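You operate a simulated robot arm through the tools that you are given. There is no shell and no other tool.

Carry out the task below with a simulated robot arm. There is one attempt and no reset: what you move stays moved.

## Task
Switch off, swap the green lamp cap for the white one, then switch on.
Fine: the green cap goes into the empty pocket of the rack. Set down upright: green lamp cap.
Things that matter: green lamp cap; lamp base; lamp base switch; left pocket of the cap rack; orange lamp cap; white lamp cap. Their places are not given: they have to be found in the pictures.

Only the result counts: the job must be done as asked and must still hold three seconds after the hand-in. Knocking over, shifting, dropping, spilling or breaking anything else fails it. Lids that push on must go on centred and level and be pressed home; caps that screw on are set level and turned clockwise until they are tight.

## Robot
A 7-joint arm with a three-finger gripper, fixed in place. Base frame: the origin is on the floor under the middle of its stand, x ahead of it, y to its left, z up; the work surface is at about z = 0.82. Units: m, rad, N and s.
It reaches about 1.342 m from its shoulder. Its first joint turns from -2.897 to 2.897 rad. Payload 2.69 kg.
Tool frame: the origin (TCP) lies between the finger pads and is the grasp point; the fingertips stand 0.03 m ahead of it; z points along the fingers, y is the line along which they close. The gripper opens to 0.128 m; its body begins 0.117 m behind the TCP.
Orientation is that of the tool frame in the base frame, as a unit quaternion [x, y, z, w]. With the fingers straight down and closing along the base's y, the tool's x points along the base's -x, its y along +y and its z along -z.

## Interface
- The arm moves only by the tool move_arm. Its argument "series" is a list of rows, each a list of 7 numbers: the gripper command, from -1 (shut) to 1 (fully open), values between in proportion, then the shift along the base's x, y, z in units of 400 mm (1.0 is 400 mm), then the turn, a rotation vector about the base's x, y, z in units of 120 degrees (1.0 is 120 degrees). In form: [[fingers, x, y, z, wx, wy, wz], ...]. A call has 1 to 20 rows; each row is the pose to reach, as a shift and turn from the pose commanded when the call began. A call with a number of a shift or a turn outside -1 to 1 is refused whole. Each row takes 0.2 s and may step no farther than 0.05 m and 0.15 rad from the row before; otherwise, or with a gripper value out of range, the whole call is refused. A pose out of reach is approached as far as the arm can. The call stops where the force on the tool passes 40 N (or 10 N more than at its start, if that is more) or the arm is blocked; 0.2 s more then pass. Each finger travels about 0.127 m/s and halts on what it meets, pressing with about 43 N; the grip force reading is that of the motor and also rises with nothing between the fingers. The clock runs only during rows and for 0.2 s after the last one: add rows that repeat a pose to give the fingers time. It gives the time, the measured TCP pose, the force on the tool (base axes), the opening and the grip force at its end, in the units of the frame above (readings bear some noise), with the torque about the TCP (base axes, N m) and any sound that the robot's microphone picked up.
- Cameras (640 x 400 px; columns grow to the right, rows downward): "scene" is fixed at [0.0556, 0.6541, 1.4369]; the picture's right is [-0.78, -0.63, 0.00], its down [-0.22, 0.27, -0.94] and it looks along [0.59, -0.73, -0.35] (base axes); focal length 321 px, centre (320, 200). "wrist" rides on the gripper at [0.058, 0.054, -0.131] in the tool frame; the picture's right is [-0.68, 0.74, 0.00], its down [-0.62, -0.57, -0.55] and it looks along [-0.40, -0.37, 0.84] (tool axes); focal length 234 px, centre (320, 200).
- snapshot(camera): a new picture of that camera. It takes no simulated time.
- raise_lower(by): moves the trunk up (or, below 0, down) by that many m; the arm rides with it, the base frame stays. It gives what a move gives, with no picture.
- point_at(camera, pixels): for up to 12 pixels [column, row] of the newest picture of that camera ("zoom" is the newest enlarged one), the place [x, y, z] in the base frame of the surface seen there, good to about 0.003 m, but the place of the scene camera against the robot may be out by one fixed shift of up to 0.012 m in any direction. It takes no simulated time.
- inspect(camera, box): a new picture of the part [left, top, right, bottom] of that camera's present view, enlarged. It takes no simulated time.
- finish_job(): hands the job in; it is judged then, once.

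Leave the gripper open and the arm clear of the work at the hand-in unless told otherwise.

The tools are called after ">>>" by a JSON object that holds its "fn" and its "kwargs". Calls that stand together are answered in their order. move_arm: Moves the arm, as the interface text tells. Its arguments: {"type":"object","properties":{"series":{"type":"array"}},"required":["series"]} The other tools are called the same way: raise_lower (by) moves the trunk up or down; snapshot (camera) takes a picture; point_at (camera, pixels) gives the place of the surface under pixels of a picture; inspect (camera, box) takes an enlarged picture of a part of a camera's view; finish_job () hands the job in.

At the start:

```text
time: 0.0
tool_pos: [0.737, -0.2591, 1.132]
orientation: [0.0, 1.0, 0.0, 0.0]
ft_force: [-1.1, -0.2, 0.0]
wrist_torque: [0.01, 0.01, 0.01]
opening: 0.1281
gripper_force: 0.1
trunk travel left (down, up): [-0.15, 0.2]
```

scene: 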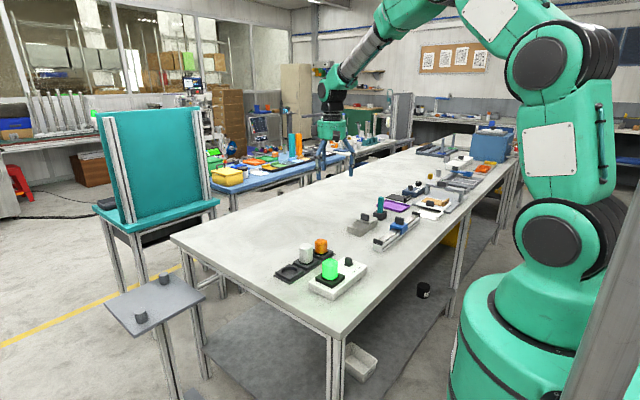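
wrist: 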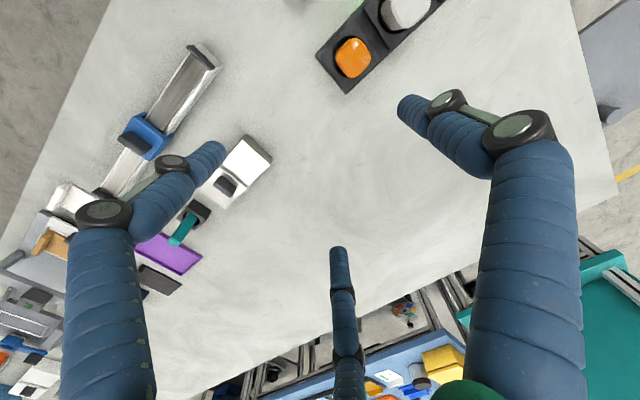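

I see the green cap on a white lamp base near pixel (330,270) in the scene picture. The rack with the white cap (306,252), orange cap (321,245) and an empty pocket (290,270) is beside it. I'll enlarge this area to get detail.

>>> {"fn": "inspect", "kwargs": {"camera": "scene", "box": [260, 225, 380, 300]}}

>>> {"fn": "inspect", "kwargs": {"camera": "wrist", "box": [280, 0, 480, 125]}}

```text
5.33 times, centred on (320, 262) of scene
```

zoom: 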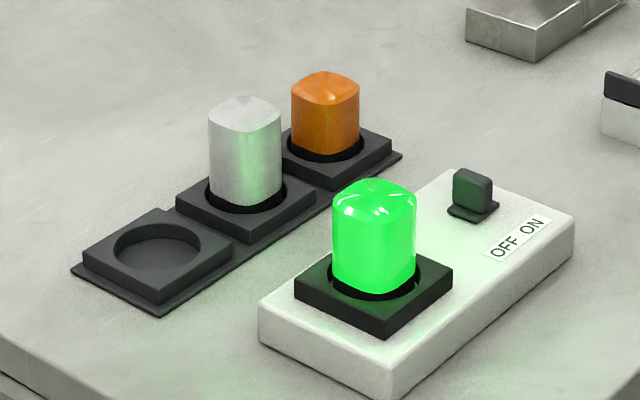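

```text
3.20 times, centred on (380, 62) of wrist
```

zoom: 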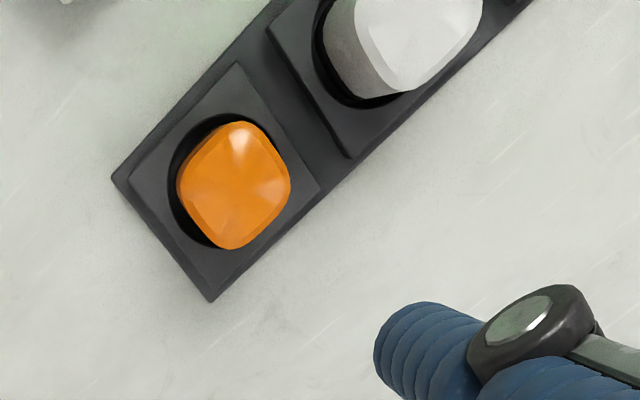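

The lamp is lit, and its base has a knob with OFF/ON labels. I'll enlarge the scene view again, tighter on the lamp and switch, and then read positions from it.

>>> {"fn": "inspect", "kwargs": {"camera": "scene", "box": [260, 225, 380, 300]}}

```text
5.33 times, centred on (320, 262) of scene
```

zoom: 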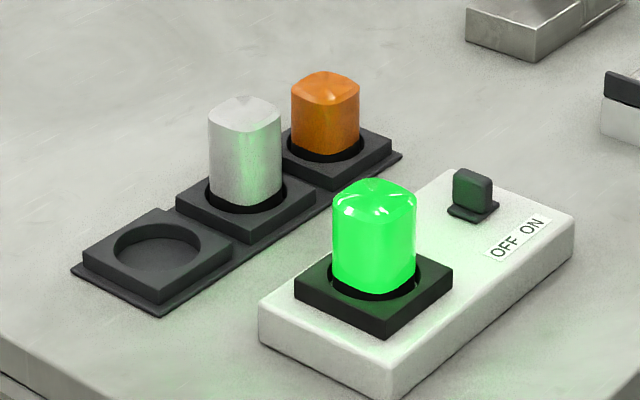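

Next I'll read the positions of the caps, the pocket, the base corners and the switch from this zoom.

>>> {"fn": "point_at", "kwargs": {"camera": "zoom", "pixels": [[374, 195], [244, 112], [325, 85], [158, 245], [472, 178], [472, 198], [470, 215], [262, 308], [390, 375], [572, 225], [450, 172], [505, 250]]}}

>>> {"fn": "point_at", "kwargs": {"camera": "zoom", "pixels": [[532, 228], [84, 252], [160, 290], [232, 243], [160, 210], [296, 282], [386, 322], [452, 268], [332, 230], [375, 240], [416, 230], [375, 275]]}}

```text
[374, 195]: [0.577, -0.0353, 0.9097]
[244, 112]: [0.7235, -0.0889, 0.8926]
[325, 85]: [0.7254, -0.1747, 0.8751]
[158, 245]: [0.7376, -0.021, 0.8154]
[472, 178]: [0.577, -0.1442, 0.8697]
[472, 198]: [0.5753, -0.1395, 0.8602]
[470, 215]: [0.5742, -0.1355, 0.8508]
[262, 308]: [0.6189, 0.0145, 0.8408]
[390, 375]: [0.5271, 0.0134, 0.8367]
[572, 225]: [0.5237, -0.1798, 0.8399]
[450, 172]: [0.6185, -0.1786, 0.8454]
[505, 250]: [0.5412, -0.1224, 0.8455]
```

```text
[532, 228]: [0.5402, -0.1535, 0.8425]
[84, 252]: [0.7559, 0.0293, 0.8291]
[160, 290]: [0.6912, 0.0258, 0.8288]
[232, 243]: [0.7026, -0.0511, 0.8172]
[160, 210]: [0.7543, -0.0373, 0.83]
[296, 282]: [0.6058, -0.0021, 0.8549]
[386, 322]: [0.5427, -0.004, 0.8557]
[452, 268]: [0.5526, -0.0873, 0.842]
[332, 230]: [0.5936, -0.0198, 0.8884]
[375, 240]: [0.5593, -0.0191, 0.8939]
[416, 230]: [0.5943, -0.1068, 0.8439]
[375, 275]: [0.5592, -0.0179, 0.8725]
```

The lamp base spans about x 0.525–0.62 and y −0.18–0.014. The cap is near (0.575, −0.037) and the switch near (0.576, −0.14). The scene camera may be offset, so I'll move the wrist camera, which rides on the arm, over the lamp base to look from above. The gripper stays open and high.

>>> {"fn": "move_arm", "kwargs": {"series": [[1, -0.08, 0.08, 0, 0, 0, 0], [1, -0.16, 0.16, 0, 0, 0, 0], [1, -0.24, 0.24, 0, 0, 0, 0], [1, -0.32, 0.32, 0, 0, 0, 0], [1, -0.4, 0.4, 0, 0, 0, 0], [1, -0.48, 0.48, 0, 0, 0, 0], [1, -0.56, 0.56, 0, 0, 0, 0], [1, -0.64, 0.64, 0, 0, 0, 0], [1, -0.7, 0.7, 0, 0, 0, 0], [1, -0.7, 0.7, 0, 0, 0, 0]]}}

>>> {"fn": "snapshot", "kwargs": {"camera": "wrist"}}

>>> {"fn": "snapshot", "kwargs": {"camera": "scene"}}

```text
time: 2.2
tool_pos: [0.4568, 0.0219, 1.1292]
orientation: [-0.001, 1.0, -0.001, 0.0]
ft_force: [-0.4, 0.3, 0.6]
wrist_torque: [0.0, -0.02, 0.01]
opening: 0.128
gripper_force: 0.0
trunk travel left (down, up): [-0.15, 0.2]
```

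```text
taken
```

wrist: 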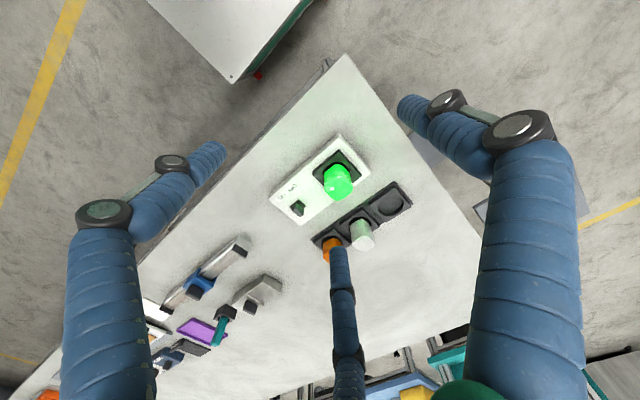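

```text
taken
```

scene: 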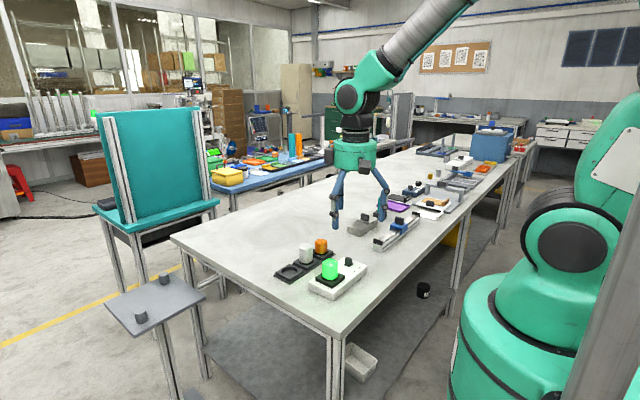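

The lamp base is now well framed at about (320,180) in the wrist view. I'll enlarge it.

>>> {"fn": "inspect", "kwargs": {"camera": "wrist", "box": [256, 120, 416, 220]}}

```text
4.00 times, centred on (336, 170) of wrist
```

zoom: 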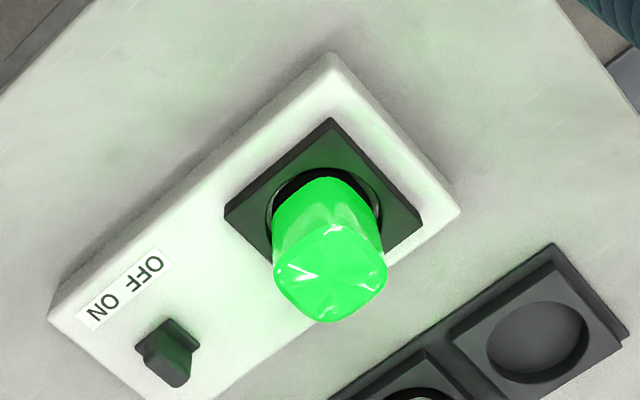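

The knob at (170,360) sits toward the ON label, and OFF is toward the lamp. I'll read precise places from this wrist zoom.

>>> {"fn": "point_at", "kwargs": {"camera": "zoom", "pixels": [[330, 270], [330, 240], [283, 280], [383, 265], [325, 320], [180, 370], [165, 350], [150, 355], [192, 340], [145, 275], [105, 308], [538, 340]]}}

>>> {"fn": "point_at", "kwargs": {"camera": "zoom", "pixels": [[332, 120], [224, 214], [420, 222], [330, 55], [50, 315], [460, 212], [268, 200], [376, 195], [552, 250], [625, 335], [448, 333], [525, 390]]}}

```text
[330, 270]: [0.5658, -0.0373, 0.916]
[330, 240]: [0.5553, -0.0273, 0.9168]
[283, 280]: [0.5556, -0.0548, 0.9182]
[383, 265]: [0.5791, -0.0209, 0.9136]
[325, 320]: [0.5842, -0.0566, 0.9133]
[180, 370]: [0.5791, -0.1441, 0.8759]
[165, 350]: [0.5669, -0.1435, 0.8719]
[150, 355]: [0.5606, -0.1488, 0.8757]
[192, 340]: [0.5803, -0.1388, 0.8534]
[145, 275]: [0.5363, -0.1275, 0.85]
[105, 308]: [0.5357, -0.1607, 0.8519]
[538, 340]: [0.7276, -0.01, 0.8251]
```

```text
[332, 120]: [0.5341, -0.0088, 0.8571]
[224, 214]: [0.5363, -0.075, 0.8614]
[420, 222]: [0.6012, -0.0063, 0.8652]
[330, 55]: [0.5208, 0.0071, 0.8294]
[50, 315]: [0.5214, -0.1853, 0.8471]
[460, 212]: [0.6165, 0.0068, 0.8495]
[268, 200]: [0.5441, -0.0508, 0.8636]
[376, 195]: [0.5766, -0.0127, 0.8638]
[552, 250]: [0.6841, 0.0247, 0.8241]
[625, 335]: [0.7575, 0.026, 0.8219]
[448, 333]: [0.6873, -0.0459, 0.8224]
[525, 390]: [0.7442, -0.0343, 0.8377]
```

The wrist readings put the lamp socket centre near (0.568, −0.041), the cap top at z≈0.917, and the switch knob near (0.570, −0.144) with its top at ≈0.876. Before touching anything I'll close the gripper in free air to see how the fingers meet.

>>> {"fn": "move_arm", "kwargs": {"series": [[-1, 0, 0, 0, 0, 0, 0], [-1, 0, 0, 0, 0, 0, 0], [-1, 0, 0, 0, 0, 0, 0], [-1, 0, 0, 0, 0, 0, 0], [-1, 0, 0, 0, 0, 0, 0]]}}

>>> {"fn": "snapshot", "kwargs": {"camera": "wrist"}}

>>> {"fn": "inspect", "kwargs": {"camera": "scene", "box": [300, 120, 420, 250]}}

```text
time: 3.4
tool_pos: [0.4563, 0.0206, 1.1295]
orientation: [0.0, 1.0, 0.001, 0.001]
ft_force: [0.2, 0.0, 0.2]
wrist_torque: [0.01, 0.0, -0.01]
opening: 0.0021
gripper_force: 31.6
trunk travel left (down, up): [-0.15, 0.2]
```

```text
taken
```

wrist: 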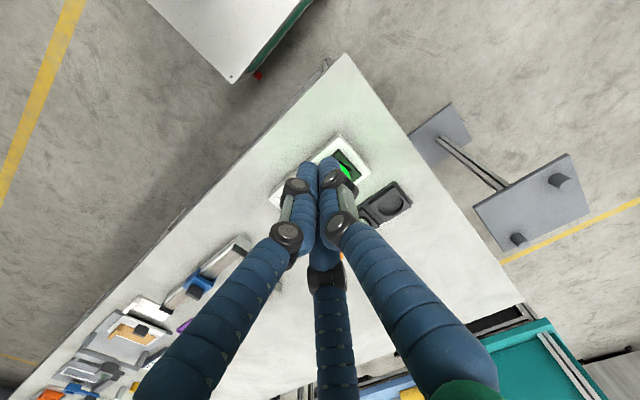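

```text
3.08 times, centred on (360, 185) of scene
```

zoom: 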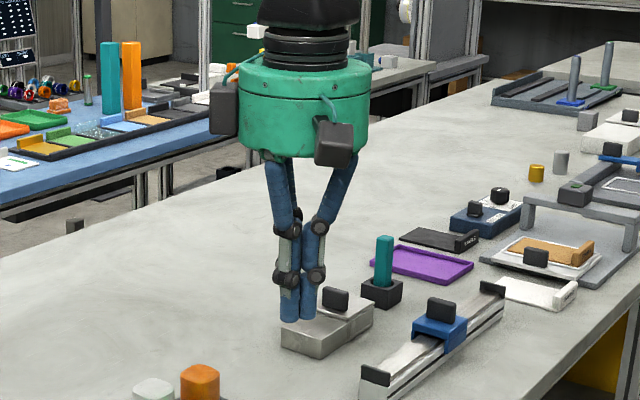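

Closed, the three fingers converge radially into one tight cluster. I'll open again and move closer so the wrist camera can see the switch in detail. The fingertips stay above z≈0.97, clear of the cap.

>>> {"fn": "move_arm", "kwargs": {"series": [[1, 0.02, -0.05, -0.065, 0, 0, 0], [1, 0.04, -0.1, -0.13, 0, 0, 0], [1, 0.06, -0.15, -0.195, 0, 0, 0], [1, 0.085, -0.2, -0.26, 0, 0, 0], [1, 0.105, -0.24, -0.325, 0, 0, 0], [1, 0.105, -0.24, -0.325, 0, 0, 0]]}}

>>> {"fn": "inspect", "kwargs": {"camera": "wrist", "box": [200, 75, 440, 225]}}

```text
time: 4.8
tool_pos: [0.4986, -0.074, 1.0007]
orientation: [0.0, 1.0, 0.0, 0.0]
ft_force: [0.2, -0.4, 0.0]
wrist_torque: [0.03, 0.03, 0.0]
opening: 0.1281
gripper_force: 0.1
trunk travel left (down, up): [-0.15, 0.2]
```

```text
2.67 times, centred on (320, 150) of wrist
```

zoom: 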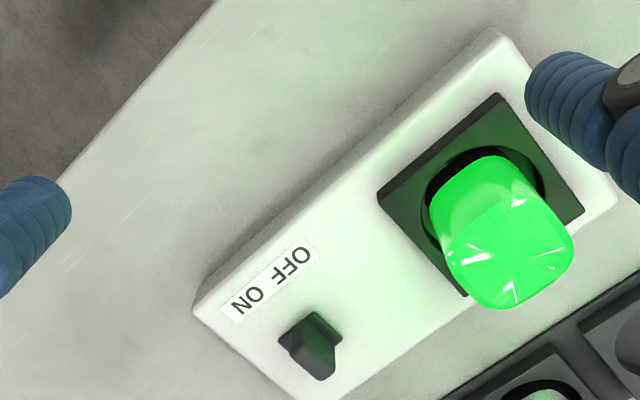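

I'll read the knob, its base plate, the labels and the cap top from this closer zoom.

>>> {"fn": "point_at", "kwargs": {"camera": "zoom", "pixels": [[320, 365], [310, 350], [300, 338], [313, 318], [336, 340], [285, 340], [318, 335], [295, 258], [248, 300], [330, 375], [325, 325], [280, 345]]}}

>>> {"fn": "point_at", "kwargs": {"camera": "zoom", "pixels": [[445, 250], [510, 235], [575, 245], [500, 305], [525, 195], [540, 290], [455, 280], [497, 95], [382, 195], [583, 212], [430, 195], [545, 185]]}}

```text
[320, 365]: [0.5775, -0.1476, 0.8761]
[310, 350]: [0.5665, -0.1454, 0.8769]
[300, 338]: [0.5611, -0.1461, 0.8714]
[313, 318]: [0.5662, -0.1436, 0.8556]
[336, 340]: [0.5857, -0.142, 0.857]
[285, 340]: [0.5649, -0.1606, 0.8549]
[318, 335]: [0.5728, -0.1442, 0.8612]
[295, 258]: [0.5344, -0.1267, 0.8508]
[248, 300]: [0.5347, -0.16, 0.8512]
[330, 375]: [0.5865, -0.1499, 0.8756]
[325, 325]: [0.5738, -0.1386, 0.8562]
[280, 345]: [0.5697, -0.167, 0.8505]
```

```text
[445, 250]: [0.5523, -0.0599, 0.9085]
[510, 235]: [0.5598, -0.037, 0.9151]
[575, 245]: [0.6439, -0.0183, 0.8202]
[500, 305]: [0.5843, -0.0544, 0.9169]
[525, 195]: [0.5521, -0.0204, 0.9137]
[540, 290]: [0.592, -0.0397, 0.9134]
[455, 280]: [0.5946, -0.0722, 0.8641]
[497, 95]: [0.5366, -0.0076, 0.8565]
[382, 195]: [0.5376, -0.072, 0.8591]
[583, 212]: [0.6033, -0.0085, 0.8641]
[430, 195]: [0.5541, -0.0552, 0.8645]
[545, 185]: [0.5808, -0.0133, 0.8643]
```

The knob is about (0.573, −0.149), top z≈0.876, and its plate is at z≈0.855. Pushing it toward +y should give OFF. Before I come down on its −y side, I'll check what else stands near there in the scene view.

>>> {"fn": "snapshot", "kwargs": {"camera": "scene"}}

>>> {"fn": "point_at", "kwargs": {"camera": "scene", "pixels": [[362, 222], [350, 232], [375, 250], [395, 240], [365, 216], [400, 222], [385, 234]]}}

```text
taken
```

scene: 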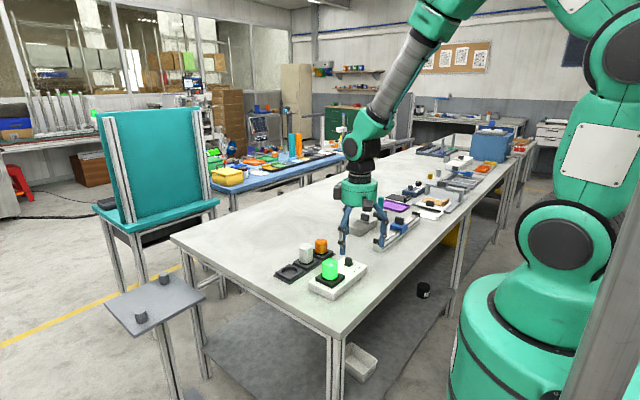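

```text
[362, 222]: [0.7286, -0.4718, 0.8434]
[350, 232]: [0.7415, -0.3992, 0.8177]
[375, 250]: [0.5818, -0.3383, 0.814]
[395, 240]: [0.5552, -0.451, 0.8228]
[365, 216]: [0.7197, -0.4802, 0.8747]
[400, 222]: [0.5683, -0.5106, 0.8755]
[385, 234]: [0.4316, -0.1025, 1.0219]
```

Nothing stands near the −y side of the base; the nearest object is at y<−0.39. I'll move to (0.573, −0.205), close the fingers on the way, and descend to a fingertip height of about 0.867, behind the knob.

>>> {"fn": "move_arm", "kwargs": {"series": [[-1, 0.046, -0.082, 0, 0, 0, 0], [-1, 0.092, -0.164, 0, 0, 0, 0], [-1, 0.139, -0.246, 0, 0, 0, 0], [-1, 0.186, -0.3275, 0, 0, 0, 0], [-1, 0.186, -0.3275, 0, 0, 0, 0], [-1, 0.186, -0.3275, -0.065, 0, 0, 0], [-1, 0.186, -0.3275, -0.13, 0, 0, 0], [-1, 0.186, -0.3275, -0.195, 0, 0, 0], [-1, 0.186, -0.3275, -0.26, 0, 0, 0], [-1, 0.186, -0.3275, -0.26, 0, 0, 0]]}}

>>> {"fn": "inspect", "kwargs": {"camera": "scene", "box": [280, 220, 400, 295]}}

>>> {"fn": "snapshot", "kwargs": {"camera": "wrist"}}

```text
time: 7.0
tool_pos: [0.5718, -0.2048, 0.8976]
orientation: [0.0, 1.0, 0.0, 0.0]
ft_force: [0.4, 0.3, 0.1]
wrist_torque: [0.0, 0.0, -0.01]
opening: 0.0021
gripper_force: 31.5
trunk travel left (down, up): [-0.15, 0.2]
```

```text
5.33 times, centred on (340, 258) of scene
```

zoom: 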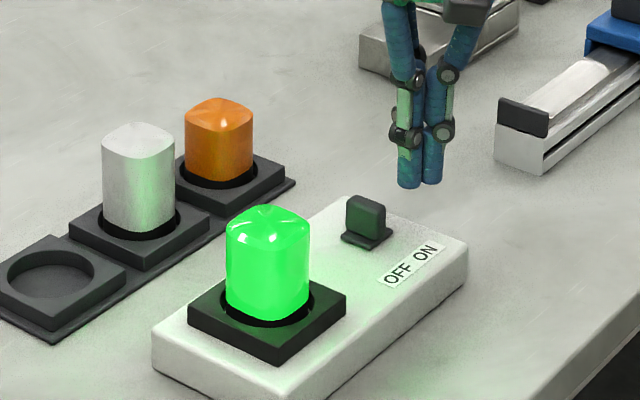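

```text
taken
```

wrist: 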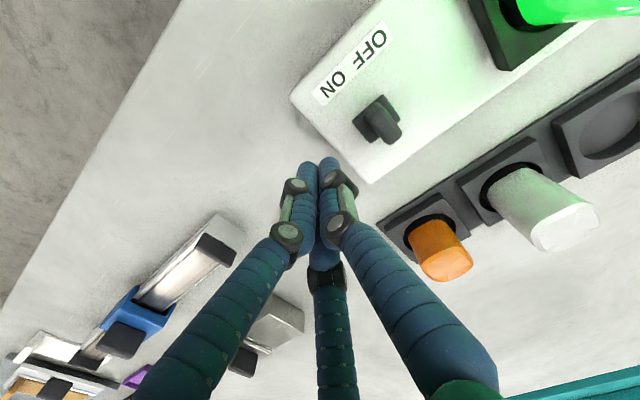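

From here the wrist camera sees the switch clearly at about (378,122). I'll enlarge it to work out what kind of switch it is.

>>> {"fn": "inspect", "kwargs": {"camera": "wrist", "box": [290, 50, 450, 200]}}

```text
2.67 times, centred on (370, 125) of wrist
```

zoom: 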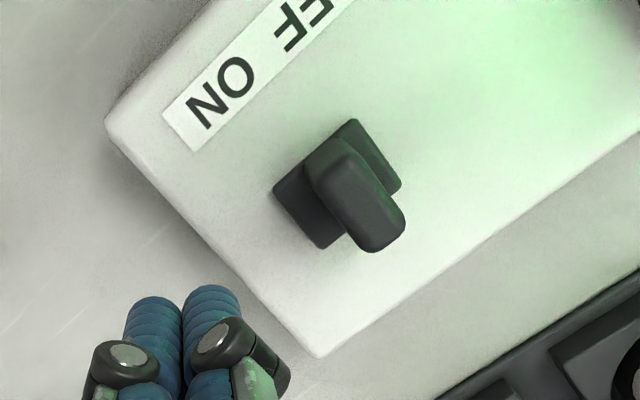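

The tab stands upright on a small square plate. I'll read the plate corners and tab edges.

>>> {"fn": "point_at", "kwargs": {"camera": "zoom", "pixels": [[280, 195], [355, 124], [395, 180], [322, 240], [330, 160], [375, 240], [400, 215], [345, 150], [360, 200], [330, 195], [210, 290], [155, 300]]}}

```text
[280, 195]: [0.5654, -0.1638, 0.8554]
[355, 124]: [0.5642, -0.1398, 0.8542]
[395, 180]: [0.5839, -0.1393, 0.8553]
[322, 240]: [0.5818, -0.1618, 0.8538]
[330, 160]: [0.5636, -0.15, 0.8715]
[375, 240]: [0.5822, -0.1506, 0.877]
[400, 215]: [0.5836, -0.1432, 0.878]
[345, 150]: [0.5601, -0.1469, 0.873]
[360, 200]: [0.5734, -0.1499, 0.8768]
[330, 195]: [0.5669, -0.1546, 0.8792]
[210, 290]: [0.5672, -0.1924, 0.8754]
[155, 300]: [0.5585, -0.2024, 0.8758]
```

The tab spans y −0.156…−0.143 and the plate y −0.164…−0.139. I'll lower 6 mm so the tips overlap the tab, then creep toward +y in small steps while watching the force.

>>> {"fn": "move_arm", "kwargs": {"series": [[-1, 0.003, 0, -0.016, 0, 0, 0], [-1, 0.004, 0.02, -0.016, 0, 0, 0], [-1, 0.004, 0.04, -0.016, 0, 0, 0], [-1, 0.004, 0.055, -0.016, 0, 0, 0], [-1, 0.004, 0.065, -0.016, 0, 0, 0], [-1, 0.004, 0.07, -0.016, 0, 0, 0]]}}

>>> {"fn": "inspect", "kwargs": {"camera": "scene", "box": [280, 220, 400, 295]}}

>>> {"fn": "inspect", "kwargs": {"camera": "wrist", "box": [240, 80, 400, 180]}}

```text
time: 8.4
tool_pos: [0.5727, -0.1776, 0.8902]
orientation: [0.0, 1.0, 0.0, -0.001]
ft_force: [-0.1, 0.2, 0.4]
wrist_torque: [-0.01, 0.04, -0.01]
opening: 0.0022
gripper_force: 31.4
trunk travel left (down, up): [-0.15, 0.2]
```

```text
5.33 times, centred on (340, 258) of scene
```

zoom: 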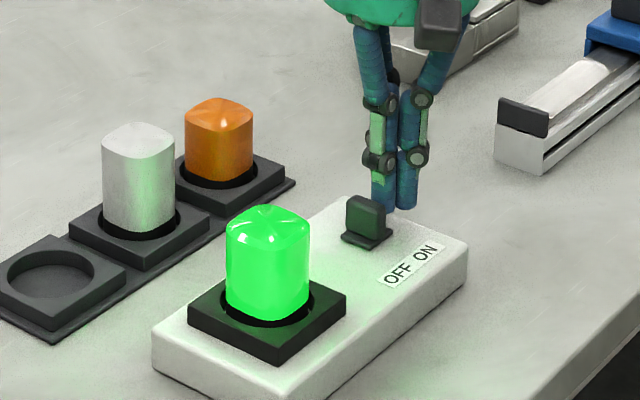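

```text
4.00 times, centred on (320, 130) of wrist
```

zoom: 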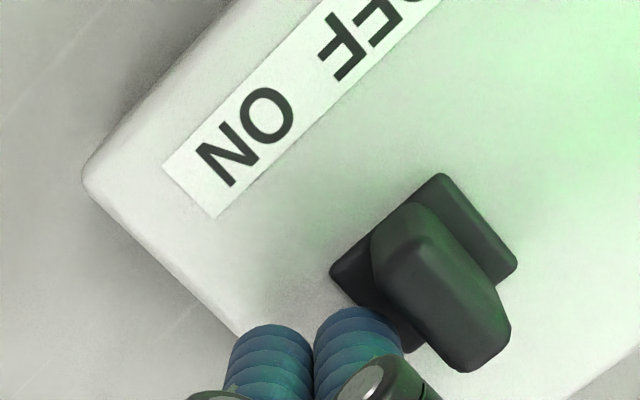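

No contact yet, force ≈0. I'll continue in 2 mm steps toward +y for another 10 mm.

>>> {"fn": "move_arm", "kwargs": {"series": [[-1, 0, 0.005, 0, 0, 0, 0], [-1, 0, 0.01, 0, 0, 0, 0], [-1, 0, 0.015, 0, 0, 0, 0], [-1, 0, 0.02, 0, 0, 0, 0], [-1, 0, 0.025, 0, 0, 0, 0]]}}

>>> {"fn": "inspect", "kwargs": {"camera": "scene", "box": [280, 220, 400, 295]}}

>>> {"fn": "inspect", "kwargs": {"camera": "wrist", "box": [240, 80, 400, 180]}}

```text
time: 9.6
tool_pos: [0.574, -0.1677, 0.8908]
orientation: [0.0, 1.0, 0.0, 0.0]
ft_force: [0.4, -0.5, 0.2]
wrist_torque: [0.03, -0.01, 0.02]
opening: 0.0021
gripper_force: 31.3
trunk travel left (down, up): [-0.15, 0.2]
```

```text
5.33 times, centred on (340, 258) of scene
```

zoom: 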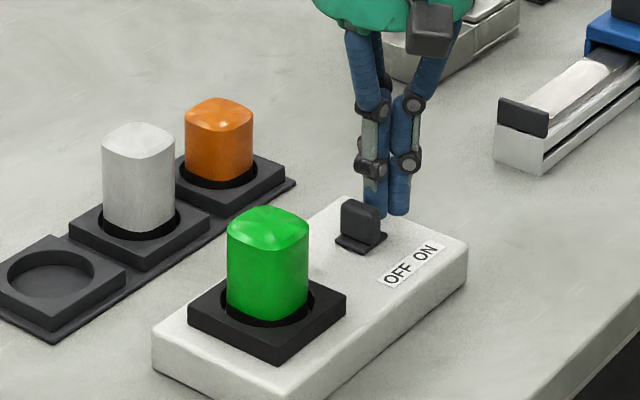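

```text
4.00 times, centred on (320, 130) of wrist
```

zoom: 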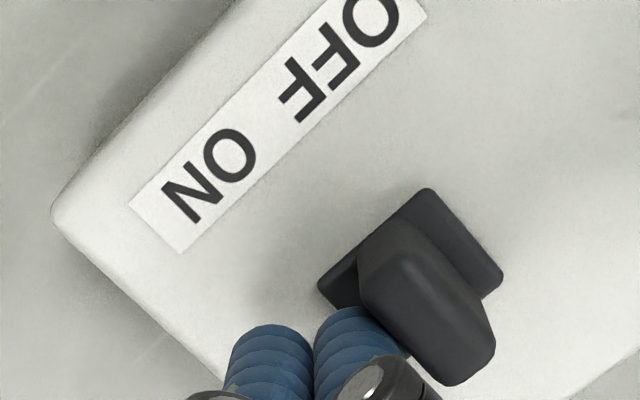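

The lamp has gone dark after only a few millimetres and with little force, so it is a slider. I'll push on gently in small steps until it seats fully in OFF, watching for the end stop.

>>> {"fn": "move_arm", "kwargs": {"series": [[-1, 0, 0.005, 0, 0, 0, 0], [-1, 0, 0.01, 0, 0, 0, 0], [-1, 0, 0.01, 0, 0, 0, 0]]}}

>>> {"fn": "inspect", "kwargs": {"camera": "wrist", "box": [240, 80, 400, 180]}}

```text
time: 10.4
tool_pos: [0.5733, -0.1636, 0.8911]
orientation: [0.0, 1.0, 0.0, 0.0]
ft_force: [-0.3, -0.2, -0.8]
wrist_torque: [0.05, -0.05, -0.01]
opening: 0.0021
gripper_force: 31.6
trunk travel left (down, up): [-0.15, 0.2]
```

```text
4.00 times, centred on (320, 130) of wrist
```

zoom: 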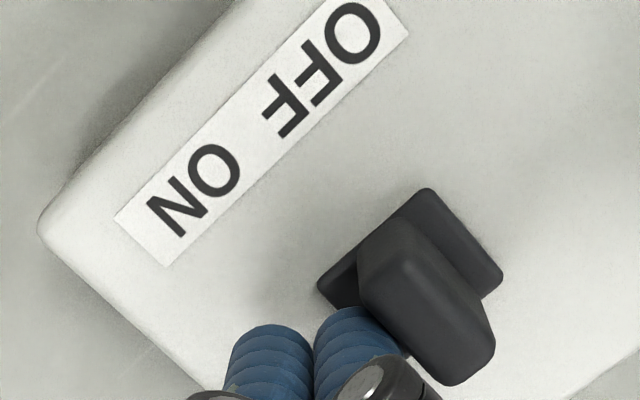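

The slider travels with the finger at almost no force. I'll continue another 4 mm.

>>> {"fn": "move_arm", "kwargs": {"series": [[-1, 0, 0.005, 0, 0, 0, 0], [-1, 0, 0.01, 0, 0, 0, 0], [-1, 0, 0.01, 0, 0, 0, 0]]}}

>>> {"fn": "inspect", "kwargs": {"camera": "wrist", "box": [240, 80, 400, 180]}}

>>> {"fn": "point_at", "kwargs": {"camera": "zoom", "pixels": [[430, 192], [495, 275], [325, 285], [390, 210], [470, 370], [410, 270]]}}

```text
time: 11.2
tool_pos: [0.5735, -0.1596, 0.8912]
orientation: [-0.001, 1.0, 0.001, 0.0]
ft_force: [-0.2, 0.8, 0.0]
wrist_torque: [0.01, 0.02, -0.01]
opening: 0.0021
gripper_force: 31.2
trunk travel left (down, up): [-0.15, 0.2]
```

```text
4.00 times, centred on (320, 130) of wrist
```

zoom: 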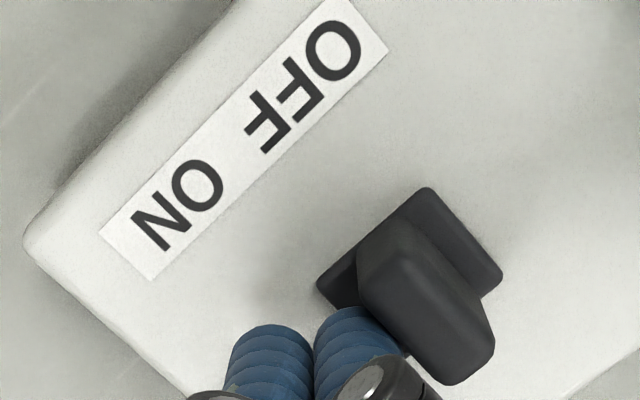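

```text
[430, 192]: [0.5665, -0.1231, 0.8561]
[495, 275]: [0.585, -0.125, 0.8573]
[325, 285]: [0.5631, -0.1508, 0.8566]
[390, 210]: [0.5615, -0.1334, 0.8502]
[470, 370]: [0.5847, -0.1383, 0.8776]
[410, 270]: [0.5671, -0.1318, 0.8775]
```

The plate centre is now about −0.137, having moved about 14 mm. The label's mid-line is at −0.1435, so the end should be close. I'll step 3 mm more.

>>> {"fn": "move_arm", "kwargs": {"series": [[-1, 0, 0.0025, 0, 0, 0, 0], [-1, 0, 0.005, 0, 0, 0, 0], [-1, 0, 0.0075, 0, 0, 0, 0]]}}

>>> {"fn": "inspect", "kwargs": {"camera": "wrist", "box": [240, 80, 400, 180]}}

```text
time: 12.0
tool_pos: [0.5738, -0.1557, 0.8909]
orientation: [0.0, 1.0, -0.001, 0.0]
ft_force: [-1.1, 0.4, 0.3]
wrist_torque: [0.0, 0.02, 0.02]
opening: 0.0021
gripper_force: 31.7
trunk travel left (down, up): [-0.15, 0.2]
```

```text
4.00 times, centred on (320, 130) of wrist
```

zoom: 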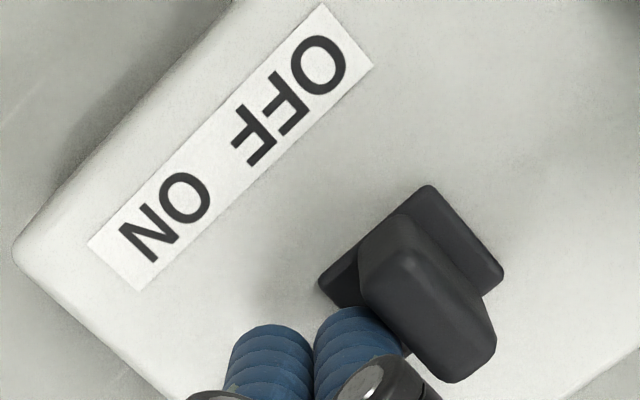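

Still sliding freely with no end-stop force. I'll add 3 mm more in finer steps.

>>> {"fn": "move_arm", "kwargs": {"series": [[-1, 0, 0.0025, 0, 0, 0, 0], [-1, 0, 0.005, 0, 0, 0, 0], [-1, 0, 0.0075, 0, 0, 0, 0]]}}

>>> {"fn": "inspect", "kwargs": {"camera": "wrist", "box": [240, 80, 400, 180]}}

>>> {"fn": "point_at", "kwargs": {"camera": "zoom", "pixels": [[430, 192], [495, 275], [325, 285], [25, 255], [470, 370], [410, 270]]}}

```text
time: 12.8
tool_pos: [0.5736, -0.1563, 0.891]
orientation: [0.001, 1.0, -0.001, 0.001]
ft_force: [-3.9, -27.2, 0.9]
wrist_torque: [-0.31, 0.2, 0.07]
opening: 0.002
gripper_force: 31.5
trunk travel left (down, up): [-0.15, 0.2]
```

```text
4.00 times, centred on (320, 130) of wrist
```

zoom: 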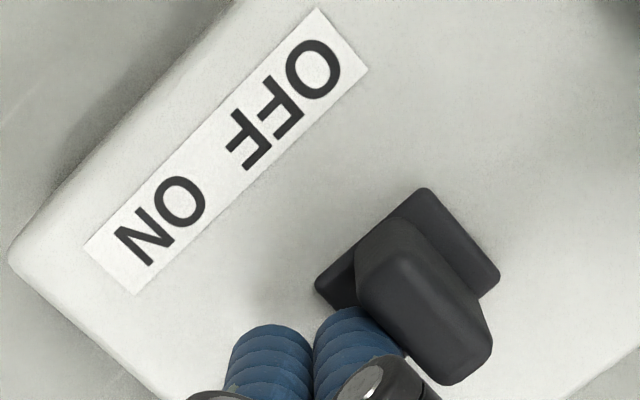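

```text
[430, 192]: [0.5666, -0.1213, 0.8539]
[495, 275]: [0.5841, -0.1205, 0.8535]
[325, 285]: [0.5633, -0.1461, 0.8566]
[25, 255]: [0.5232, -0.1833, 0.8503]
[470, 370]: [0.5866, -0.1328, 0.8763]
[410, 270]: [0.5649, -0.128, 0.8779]
```

That is the end stop (27 N reaction): the switch is fully OFF with the plate centred near y −0.134, and the base edge is still at −0.183. I'll back off toward −y and then rise clear, opening the fingers.

>>> {"fn": "move_arm", "kwargs": {"series": [[-1, 0, -0.02, 0, 0, 0, 0], [-1, 0, -0.05, 0, 0, 0, 0], [-1, 0, -0.08, 0, 0, 0, 0], [-1, 0, -0.08, 0.08, 0, 0, 0], [-1, 0, -0.08, 0.18, 0, 0, 0], [0, 0, -0.08, 0.28, 0, 0, 0], [1, 0, -0.08, 0.36, 0, 0, 0], [1, 0, -0.08, 0.36, 0, 0, 0]]}}

>>> {"fn": "inspect", "kwargs": {"camera": "scene", "box": [260, 225, 380, 300]}}

>>> {"fn": "point_at", "kwargs": {"camera": "zoom", "pixels": [[262, 308], [390, 375], [572, 225], [374, 195], [296, 282], [386, 322], [452, 268]]}}

```text
time: 14.6
tool_pos: [0.5729, -0.1844, 1.0366]
orientation: [0.0, 1.0, 0.001, 0.0]
ft_force: [0.2, 0.2, 1.8]
wrist_torque: [-0.02, -0.04, 0.0]
opening: 0.1279
gripper_force: 0.1
trunk travel left (down, up): [-0.15, 0.2]
```

```text
5.33 times, centred on (320, 262) of scene
```

zoom: 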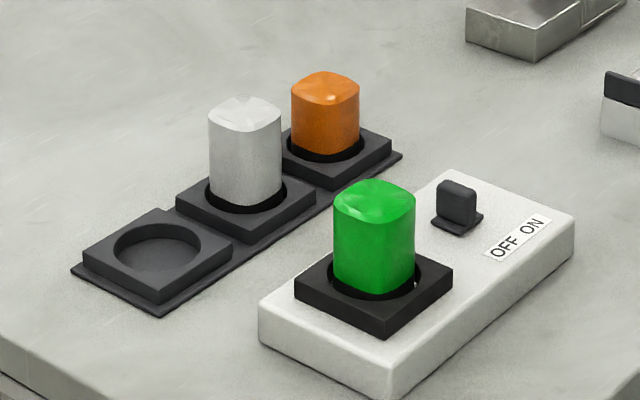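

```text
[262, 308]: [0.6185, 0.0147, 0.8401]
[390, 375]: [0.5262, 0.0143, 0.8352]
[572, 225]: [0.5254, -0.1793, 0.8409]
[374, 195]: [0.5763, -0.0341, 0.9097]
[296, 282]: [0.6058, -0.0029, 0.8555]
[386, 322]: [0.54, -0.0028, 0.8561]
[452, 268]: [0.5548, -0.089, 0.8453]
```

The lamp is off and the base has not shifted. At the cap's foot near zoom (415,275) there is something like a notch or ring. I'll enlarge the cap and socket to tell whether it screws or pushes on.

>>> {"fn": "inspect", "kwargs": {"camera": "scene", "box": [310, 255, 350, 290]}}

>>> {"fn": "inspect", "kwargs": {"camera": "scene", "box": [290, 235, 340, 267]}}

>>> {"fn": "snapshot", "kwargs": {"camera": "wrist"}}

```text
11.43 times, centred on (330, 272) of scene
```

zoom: 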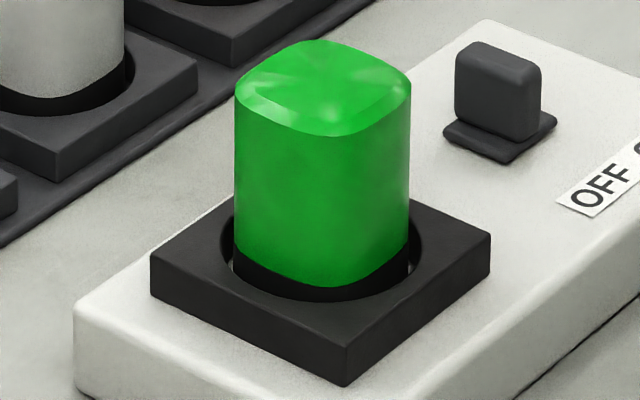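

```text
12.50 times, centred on (315, 251) of scene
```

zoom: 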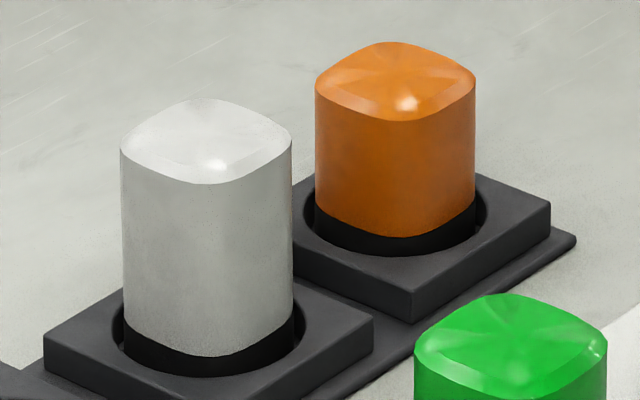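

```text
taken
```

wrist: 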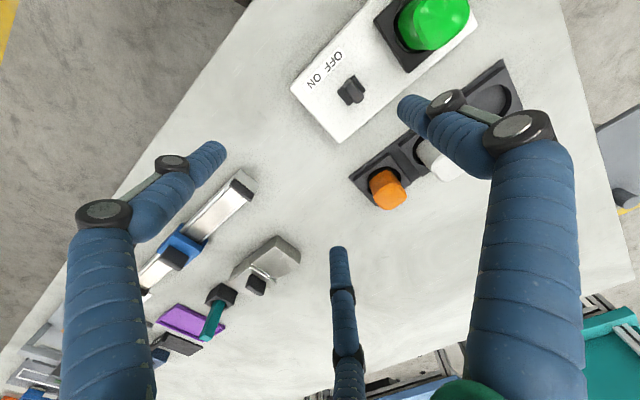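

The caps are rounded-square, with a dark round collar sitting in a round socket. Inside the lamp socket there's a light-coloured rim, which may be a thread. I'll bring the wrist camera closer over the green cap to measure its centre and see its foot.

>>> {"fn": "move_arm", "kwargs": {"series": [[1, -0.0245, 0.092, -0.018, 0, 0, 0], [1, -0.049, 0.184, -0.036, 0, 0, 0], [1, -0.0735, 0.276, -0.054, 0, 0, 0], [1, -0.098, 0.368, -0.072, 0, 0, 0], [1, -0.1225, 0.46, -0.09, 0, 0, 0], [1, -0.1225, 0.46, -0.09, 0, 0, 0]]}}

>>> {"fn": "inspect", "kwargs": {"camera": "wrist", "box": [240, 130, 400, 230]}}

```text
time: 16.0
tool_pos: [0.5243, -0.0003, 0.9985]
orientation: [0.0, 1.0, 0.001, 0.0]
ft_force: [-0.5, -0.3, -0.3]
wrist_torque: [-0.08, 0.01, 0.0]
opening: 0.1279
gripper_force: 0.0
trunk travel left (down, up): [-0.15, 0.2]
```

```text
4.00 times, centred on (320, 180) of wrist
```

zoom: 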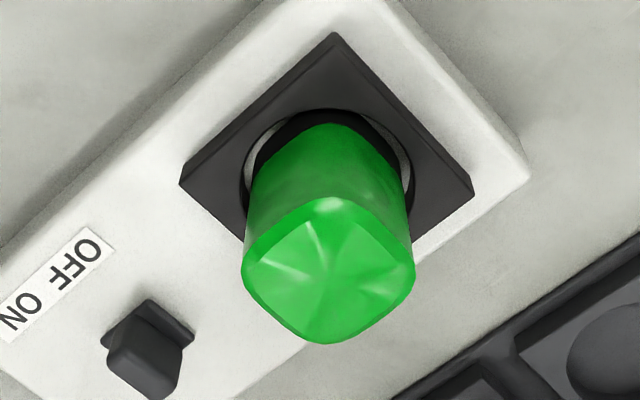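

I'll measure the cap-top corners, the socket corners and the light-coloured ring.

>>> {"fn": "point_at", "kwargs": {"camera": "zoom", "pixels": [[248, 265], [325, 205], [410, 270], [330, 338], [330, 270], [280, 235], [375, 230], [285, 310], [375, 310]]}}

>>> {"fn": "point_at", "kwargs": {"camera": "zoom", "pixels": [[335, 38], [184, 183], [472, 185], [247, 178], [408, 165], [330, 112], [250, 205], [410, 205], [300, 125], [380, 130], [335, 115], [246, 190]]}}

```text
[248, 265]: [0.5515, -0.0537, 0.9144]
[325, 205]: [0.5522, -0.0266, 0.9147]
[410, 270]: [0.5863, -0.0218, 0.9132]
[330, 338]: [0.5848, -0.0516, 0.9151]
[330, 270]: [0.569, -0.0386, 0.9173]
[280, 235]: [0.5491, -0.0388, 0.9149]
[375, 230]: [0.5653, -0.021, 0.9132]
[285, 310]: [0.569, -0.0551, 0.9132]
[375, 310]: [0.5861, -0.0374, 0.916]
```

```text
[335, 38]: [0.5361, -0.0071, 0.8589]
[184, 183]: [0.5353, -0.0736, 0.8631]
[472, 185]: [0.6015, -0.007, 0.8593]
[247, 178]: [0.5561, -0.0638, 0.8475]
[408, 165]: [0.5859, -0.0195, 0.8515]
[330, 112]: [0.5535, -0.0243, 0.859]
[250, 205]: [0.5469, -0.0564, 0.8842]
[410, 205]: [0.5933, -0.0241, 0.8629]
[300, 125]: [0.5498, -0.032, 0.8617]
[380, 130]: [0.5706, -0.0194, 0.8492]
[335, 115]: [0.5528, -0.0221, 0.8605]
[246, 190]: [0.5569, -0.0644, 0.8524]
```

The green cap centre is ≈(0.5685, −0.039) with its top at 0.917 and width ≈0.04. The socket centre is ≈(0.5686, −0.040) with its top at 0.862. I'll go over it fully open and descend to TCP z≈0.897, so the tips are 5 mm above the socket. Then I'll close part-way to about 58 mm to check the centring.

>>> {"fn": "move_arm", "kwargs": {"series": [[1, 0.055, -0.049, 0, 0, 0, 0], [1, 0.1105, -0.098, 0, 0, 0, 0], [1, 0.1105, -0.098, 0, 0, 0, 0], [1, 0.1105, -0.098, -0.06, 0, 0, 0], [1, 0.1105, -0.098, -0.12, 0, 0, 0], [1, 0.1105, -0.098, -0.18, 0, 0, 0], [1, 0.1105, -0.098, -0.23, 0, 0, 0], [1, 0.1105, -0.098, -0.254, 0, 0, 0], [0.4, 0.1105, -0.098, -0.254, 0, 0, 0], [0, 0.1105, -0.098, -0.254, 0, 0, 0], [-0.1, 0.1105, -0.098, -0.254, 0, 0, 0], [-0.1, 0.1105, -0.098, -0.254, 0, 0, 0]]}}

>>> {"fn": "snapshot", "kwargs": {"camera": "wrist"}}

>>> {"fn": "inspect", "kwargs": {"camera": "scene", "box": [280, 220, 400, 295]}}

```text
time: 18.6
tool_pos: [0.5685, -0.04, 0.8981]
orientation: [0.0, 1.0, 0.0, 0.0]
ft_force: [0.3, -0.3, 0.1]
wrist_torque: [-0.02, 0.01, 0.02]
opening: 0.0578
gripper_force: 0.1
trunk travel left (down, up): [-0.15, 0.2]
```

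```text
taken
```

wrist: 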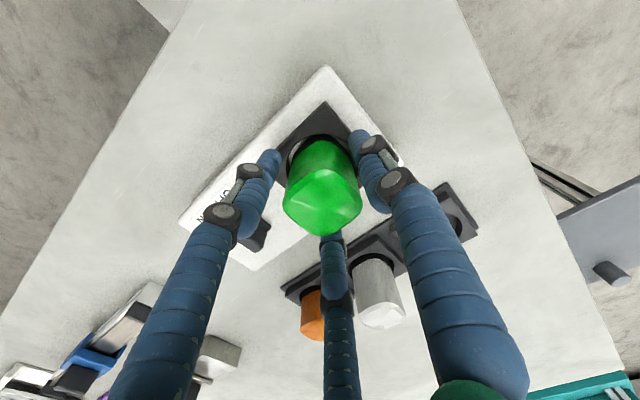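

```text
5.33 times, centred on (340, 258) of scene
```

zoom: 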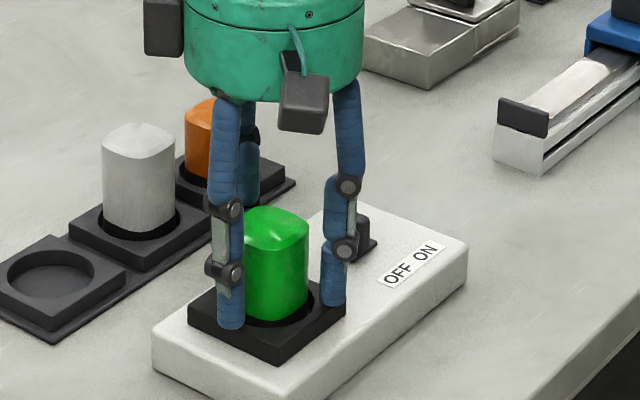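

The cap stands between the three fingers. I'll enlarge the wrist view to compare the gaps before closing.

>>> {"fn": "inspect", "kwargs": {"camera": "wrist", "box": [230, 100, 410, 260]}}

```text
2.50 times, centred on (320, 180) of wrist
```

zoom: 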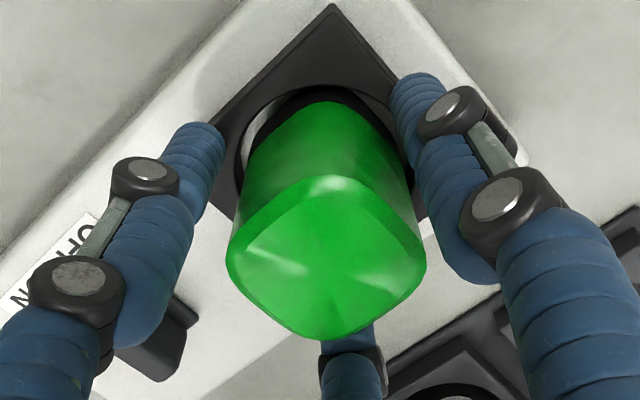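

The gaps look even. I'll close gradually onto the cap.

>>> {"fn": "move_arm", "kwargs": {"series": [[-0.2, 0, 0, 0, 0, 0, 0], [-0.27, 0, 0, 0, 0, 0, 0], [-0.33, 0, 0, 0, 0, 0, 0], [-0.4, 0, 0, 0, 0, 0, 0], [-0.5, 0, 0, 0, 0, 0, 0], [-0.6, 0, 0, 0, 0, 0, 0]]}}

>>> {"fn": "inspect", "kwargs": {"camera": "wrist", "box": [230, 100, 410, 260]}}

>>> {"fn": "inspect", "kwargs": {"camera": "scene", "box": [280, 220, 400, 295]}}

```text
time: 20.0
tool_pos: [0.5679, -0.0407, 0.8965]
orientation: [0.0, 1.0, 0.0, 0.001]
ft_force: [-0.3, -0.1, 0.6]
wrist_torque: [-0.04, -0.04, 0.0]
opening: 0.0469
gripper_force: 42.9
trunk travel left (down, up): [-0.15, 0.2]
```

```text
2.50 times, centred on (320, 180) of wrist
```

zoom: 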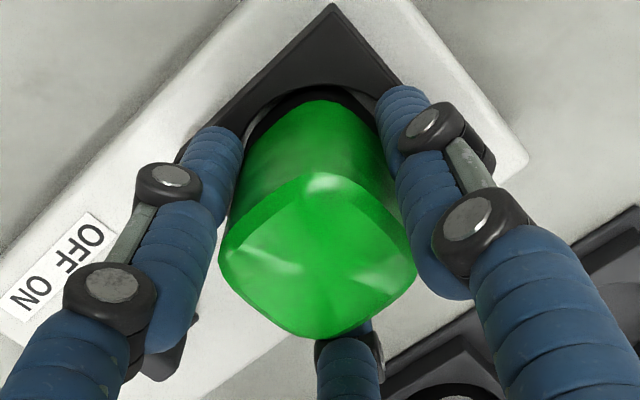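

```text
5.33 times, centred on (340, 258) of scene
```

zoom: 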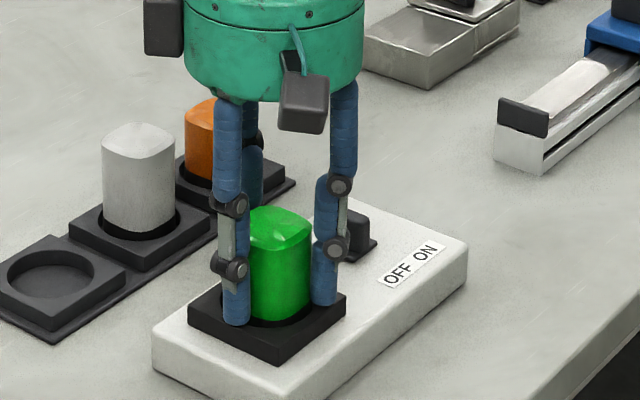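

The grip is holding (43 N, opening 0.047) and the base hasn't moved. Now I'll test how the cap is held with a tiny 1.5 mm lift, reading the force.

>>> {"fn": "move_arm", "kwargs": {"series": [[-0.6, 0, 0, 0.002, 0, 0, 0], [-0.6, 0, 0, 0.004, 0, 0, 0], [-0.6, 0, 0, 0.004, 0, 0, 0]]}}

```text
time: 20.8
tool_pos: [0.5695, -0.0411, 0.8994]
orientation: [0.0, 1.0, 0.0, 0.0]
ft_force: [-0.2, 0.1, -0.8]
wrist_torque: [0.03, -0.01, -0.01]
opening: 0.047
gripper_force: 43.1
trunk travel left (down, up): [-0.15, 0.2]
```

Only −0.8 N, so little resistance so far. I'll lift 2 mm more and check the force and picture.

>>> {"fn": "move_arm", "kwargs": {"series": [[-0.6, 0, 0, 0.0025, 0, 0, 0], [-0.6, 0, 0, 0.005, 0, 0, 0], [-0.6, 0, 0, 0.005, 0, 0, 0]]}}

>>> {"fn": "inspect", "kwargs": {"camera": "scene", "box": [310, 250, 350, 290]}}

```text
time: 21.6
tool_pos: [0.5695, -0.0407, 0.9015]
orientation: [0.001, 1.0, -0.001, 0.0]
ft_force: [-0.5, 0.2, -0.3]
wrist_torque: [-0.02, -0.02, 0.01]
opening: 0.0471
gripper_force: 43.1
trunk travel left (down, up): [-0.15, 0.2]
```

```text
10.00 times, centred on (330, 270) of scene
```

zoom: 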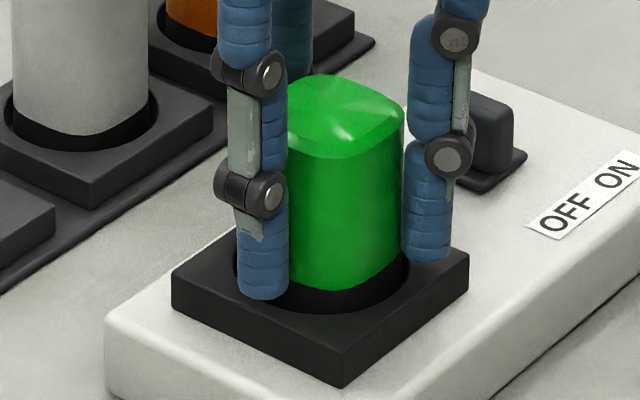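

Force is still near zero, so the cap appears to come straight up. I'll lift 8 mm more and compare the cap's height with the socket.

>>> {"fn": "move_arm", "kwargs": {"series": [[-0.6, 0, 0, 0.005, 0, 0, 0], [-0.6, 0, 0, 0.01, 0, 0, 0], [-0.6, 0, 0, 0.015, 0, 0, 0], [-0.6, 0, 0, 0.02, 0, 0, 0], [-0.6, 0, 0, 0.02, 0, 0, 0]]}}

>>> {"fn": "inspect", "kwargs": {"camera": "scene", "box": [310, 250, 350, 290]}}

>>> {"fn": "inspect", "kwargs": {"camera": "wrist", "box": [230, 100, 410, 260]}}

```text
time: 22.8
tool_pos: [0.569, -0.0414, 0.9094]
orientation: [0.0, 1.0, 0.001, 0.0]
ft_force: [-0.2, 0.3, -0.4]
wrist_torque: [0.0, 0.03, -0.01]
opening: 0.047
gripper_force: 42.4
trunk travel left (down, up): [-0.15, 0.2]
```

```text
10.00 times, centred on (330, 270) of scene
```

zoom: 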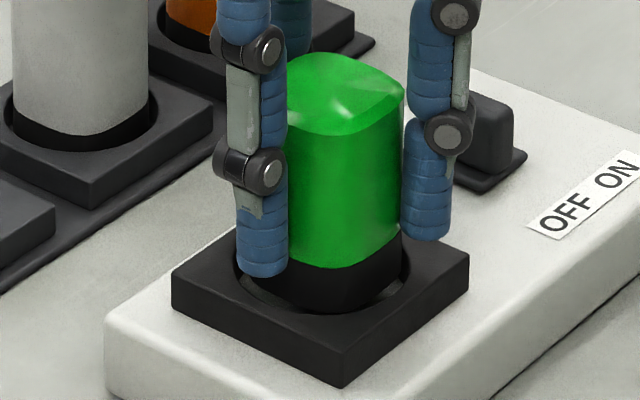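

```text
2.50 times, centred on (320, 180) of wrist
```

zoom: 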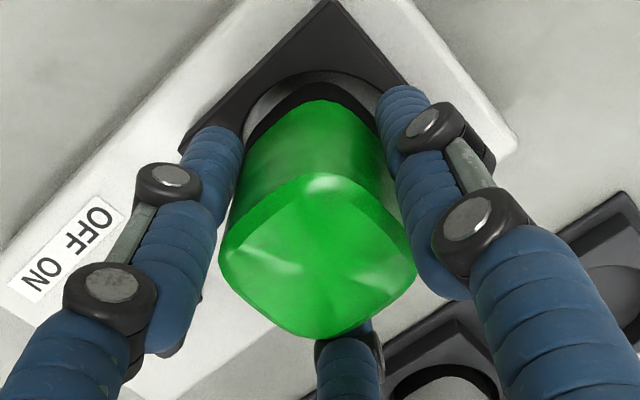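

The green cap lifts freely with its dark collar, and the base stays put, so these caps drop in rather than screw. I'll lift it to z≈1.03 and look at its underside region.

>>> {"fn": "move_arm", "kwargs": {"series": [[-0.6, 0, 0, 0.05, 0, 0, 0], [-0.6, 0, 0, 0.12, 0, 0, 0], [-0.6, 0, 0, 0.2, 0, 0, 0], [-0.6, 0, 0, 0.28, 0, 0, 0], [-0.6, 0, 0, 0.3, 0, 0, 0], [-0.6, 0, 0, 0.3, 0, 0, 0]]}}

>>> {"fn": "inspect", "kwargs": {"camera": "scene", "box": [290, 200, 386, 290]}}

>>> {"fn": "snapshot", "kwargs": {"camera": "wrist"}}

```text
time: 24.2
tool_pos: [0.5678, -0.0399, 1.0286]
orientation: [0.001, 1.0, 0.001, -0.001]
ft_force: [-0.1, 0.1, -0.5]
wrist_torque: [-0.03, -0.02, 0.02]
opening: 0.047
gripper_force: 42.9
trunk travel left (down, up): [-0.15, 0.2]
```

```text
4.44 times, centred on (338, 245) of scene
```

zoom: 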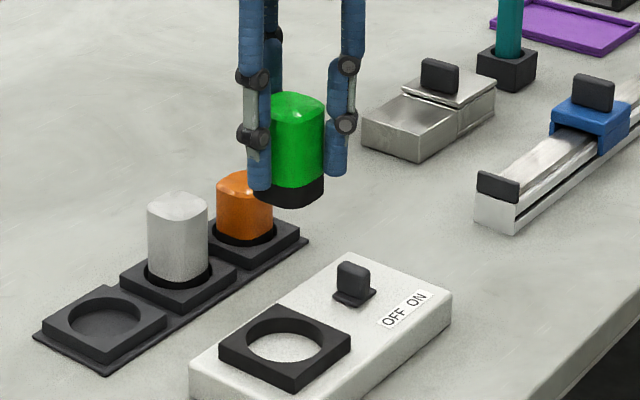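

```text
taken
```

wrist: 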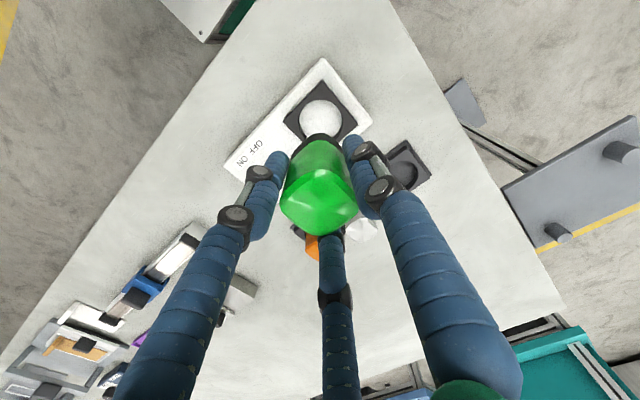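

The cap is cleanly out. The lamp socket is a plain ring with a round hole, so caps simply seat in it. I'll measure the empty lamp hole and the rack's empty pocket from this view.

>>> {"fn": "inspect", "kwargs": {"camera": "wrist", "box": [270, 70, 430, 200]}}

```text
3.08 times, centred on (350, 135) of wrist
```

zoom: 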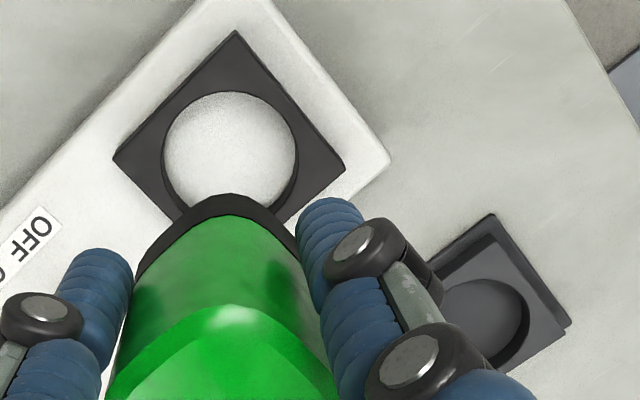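

>>> {"fn": "point_at", "kwargs": {"camera": "zoom", "pixels": [[235, 35], [118, 158], [342, 165], [230, 150], [230, 94], [163, 150], [296, 155], [187, 110], [280, 115], [172, 185], [290, 185]]}}

>>> {"fn": "point_at", "kwargs": {"camera": "zoom", "pixels": [[492, 222], [564, 325], [485, 282], [525, 325], [480, 320], [500, 370], [518, 300], [455, 285]]}}

```text
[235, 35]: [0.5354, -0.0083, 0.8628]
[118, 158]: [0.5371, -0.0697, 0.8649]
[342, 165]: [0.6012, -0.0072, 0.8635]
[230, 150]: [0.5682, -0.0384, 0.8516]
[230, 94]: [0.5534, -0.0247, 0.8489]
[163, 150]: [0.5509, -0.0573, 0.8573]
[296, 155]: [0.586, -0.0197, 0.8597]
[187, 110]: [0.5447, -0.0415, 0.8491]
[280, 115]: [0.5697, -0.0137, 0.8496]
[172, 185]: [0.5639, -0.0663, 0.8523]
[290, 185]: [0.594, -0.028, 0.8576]
```

```text
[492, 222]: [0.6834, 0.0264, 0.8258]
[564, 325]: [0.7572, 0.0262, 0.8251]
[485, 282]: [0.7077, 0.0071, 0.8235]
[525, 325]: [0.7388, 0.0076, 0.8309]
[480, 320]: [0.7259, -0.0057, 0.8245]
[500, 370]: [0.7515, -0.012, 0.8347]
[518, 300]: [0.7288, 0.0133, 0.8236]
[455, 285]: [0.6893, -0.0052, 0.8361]
```

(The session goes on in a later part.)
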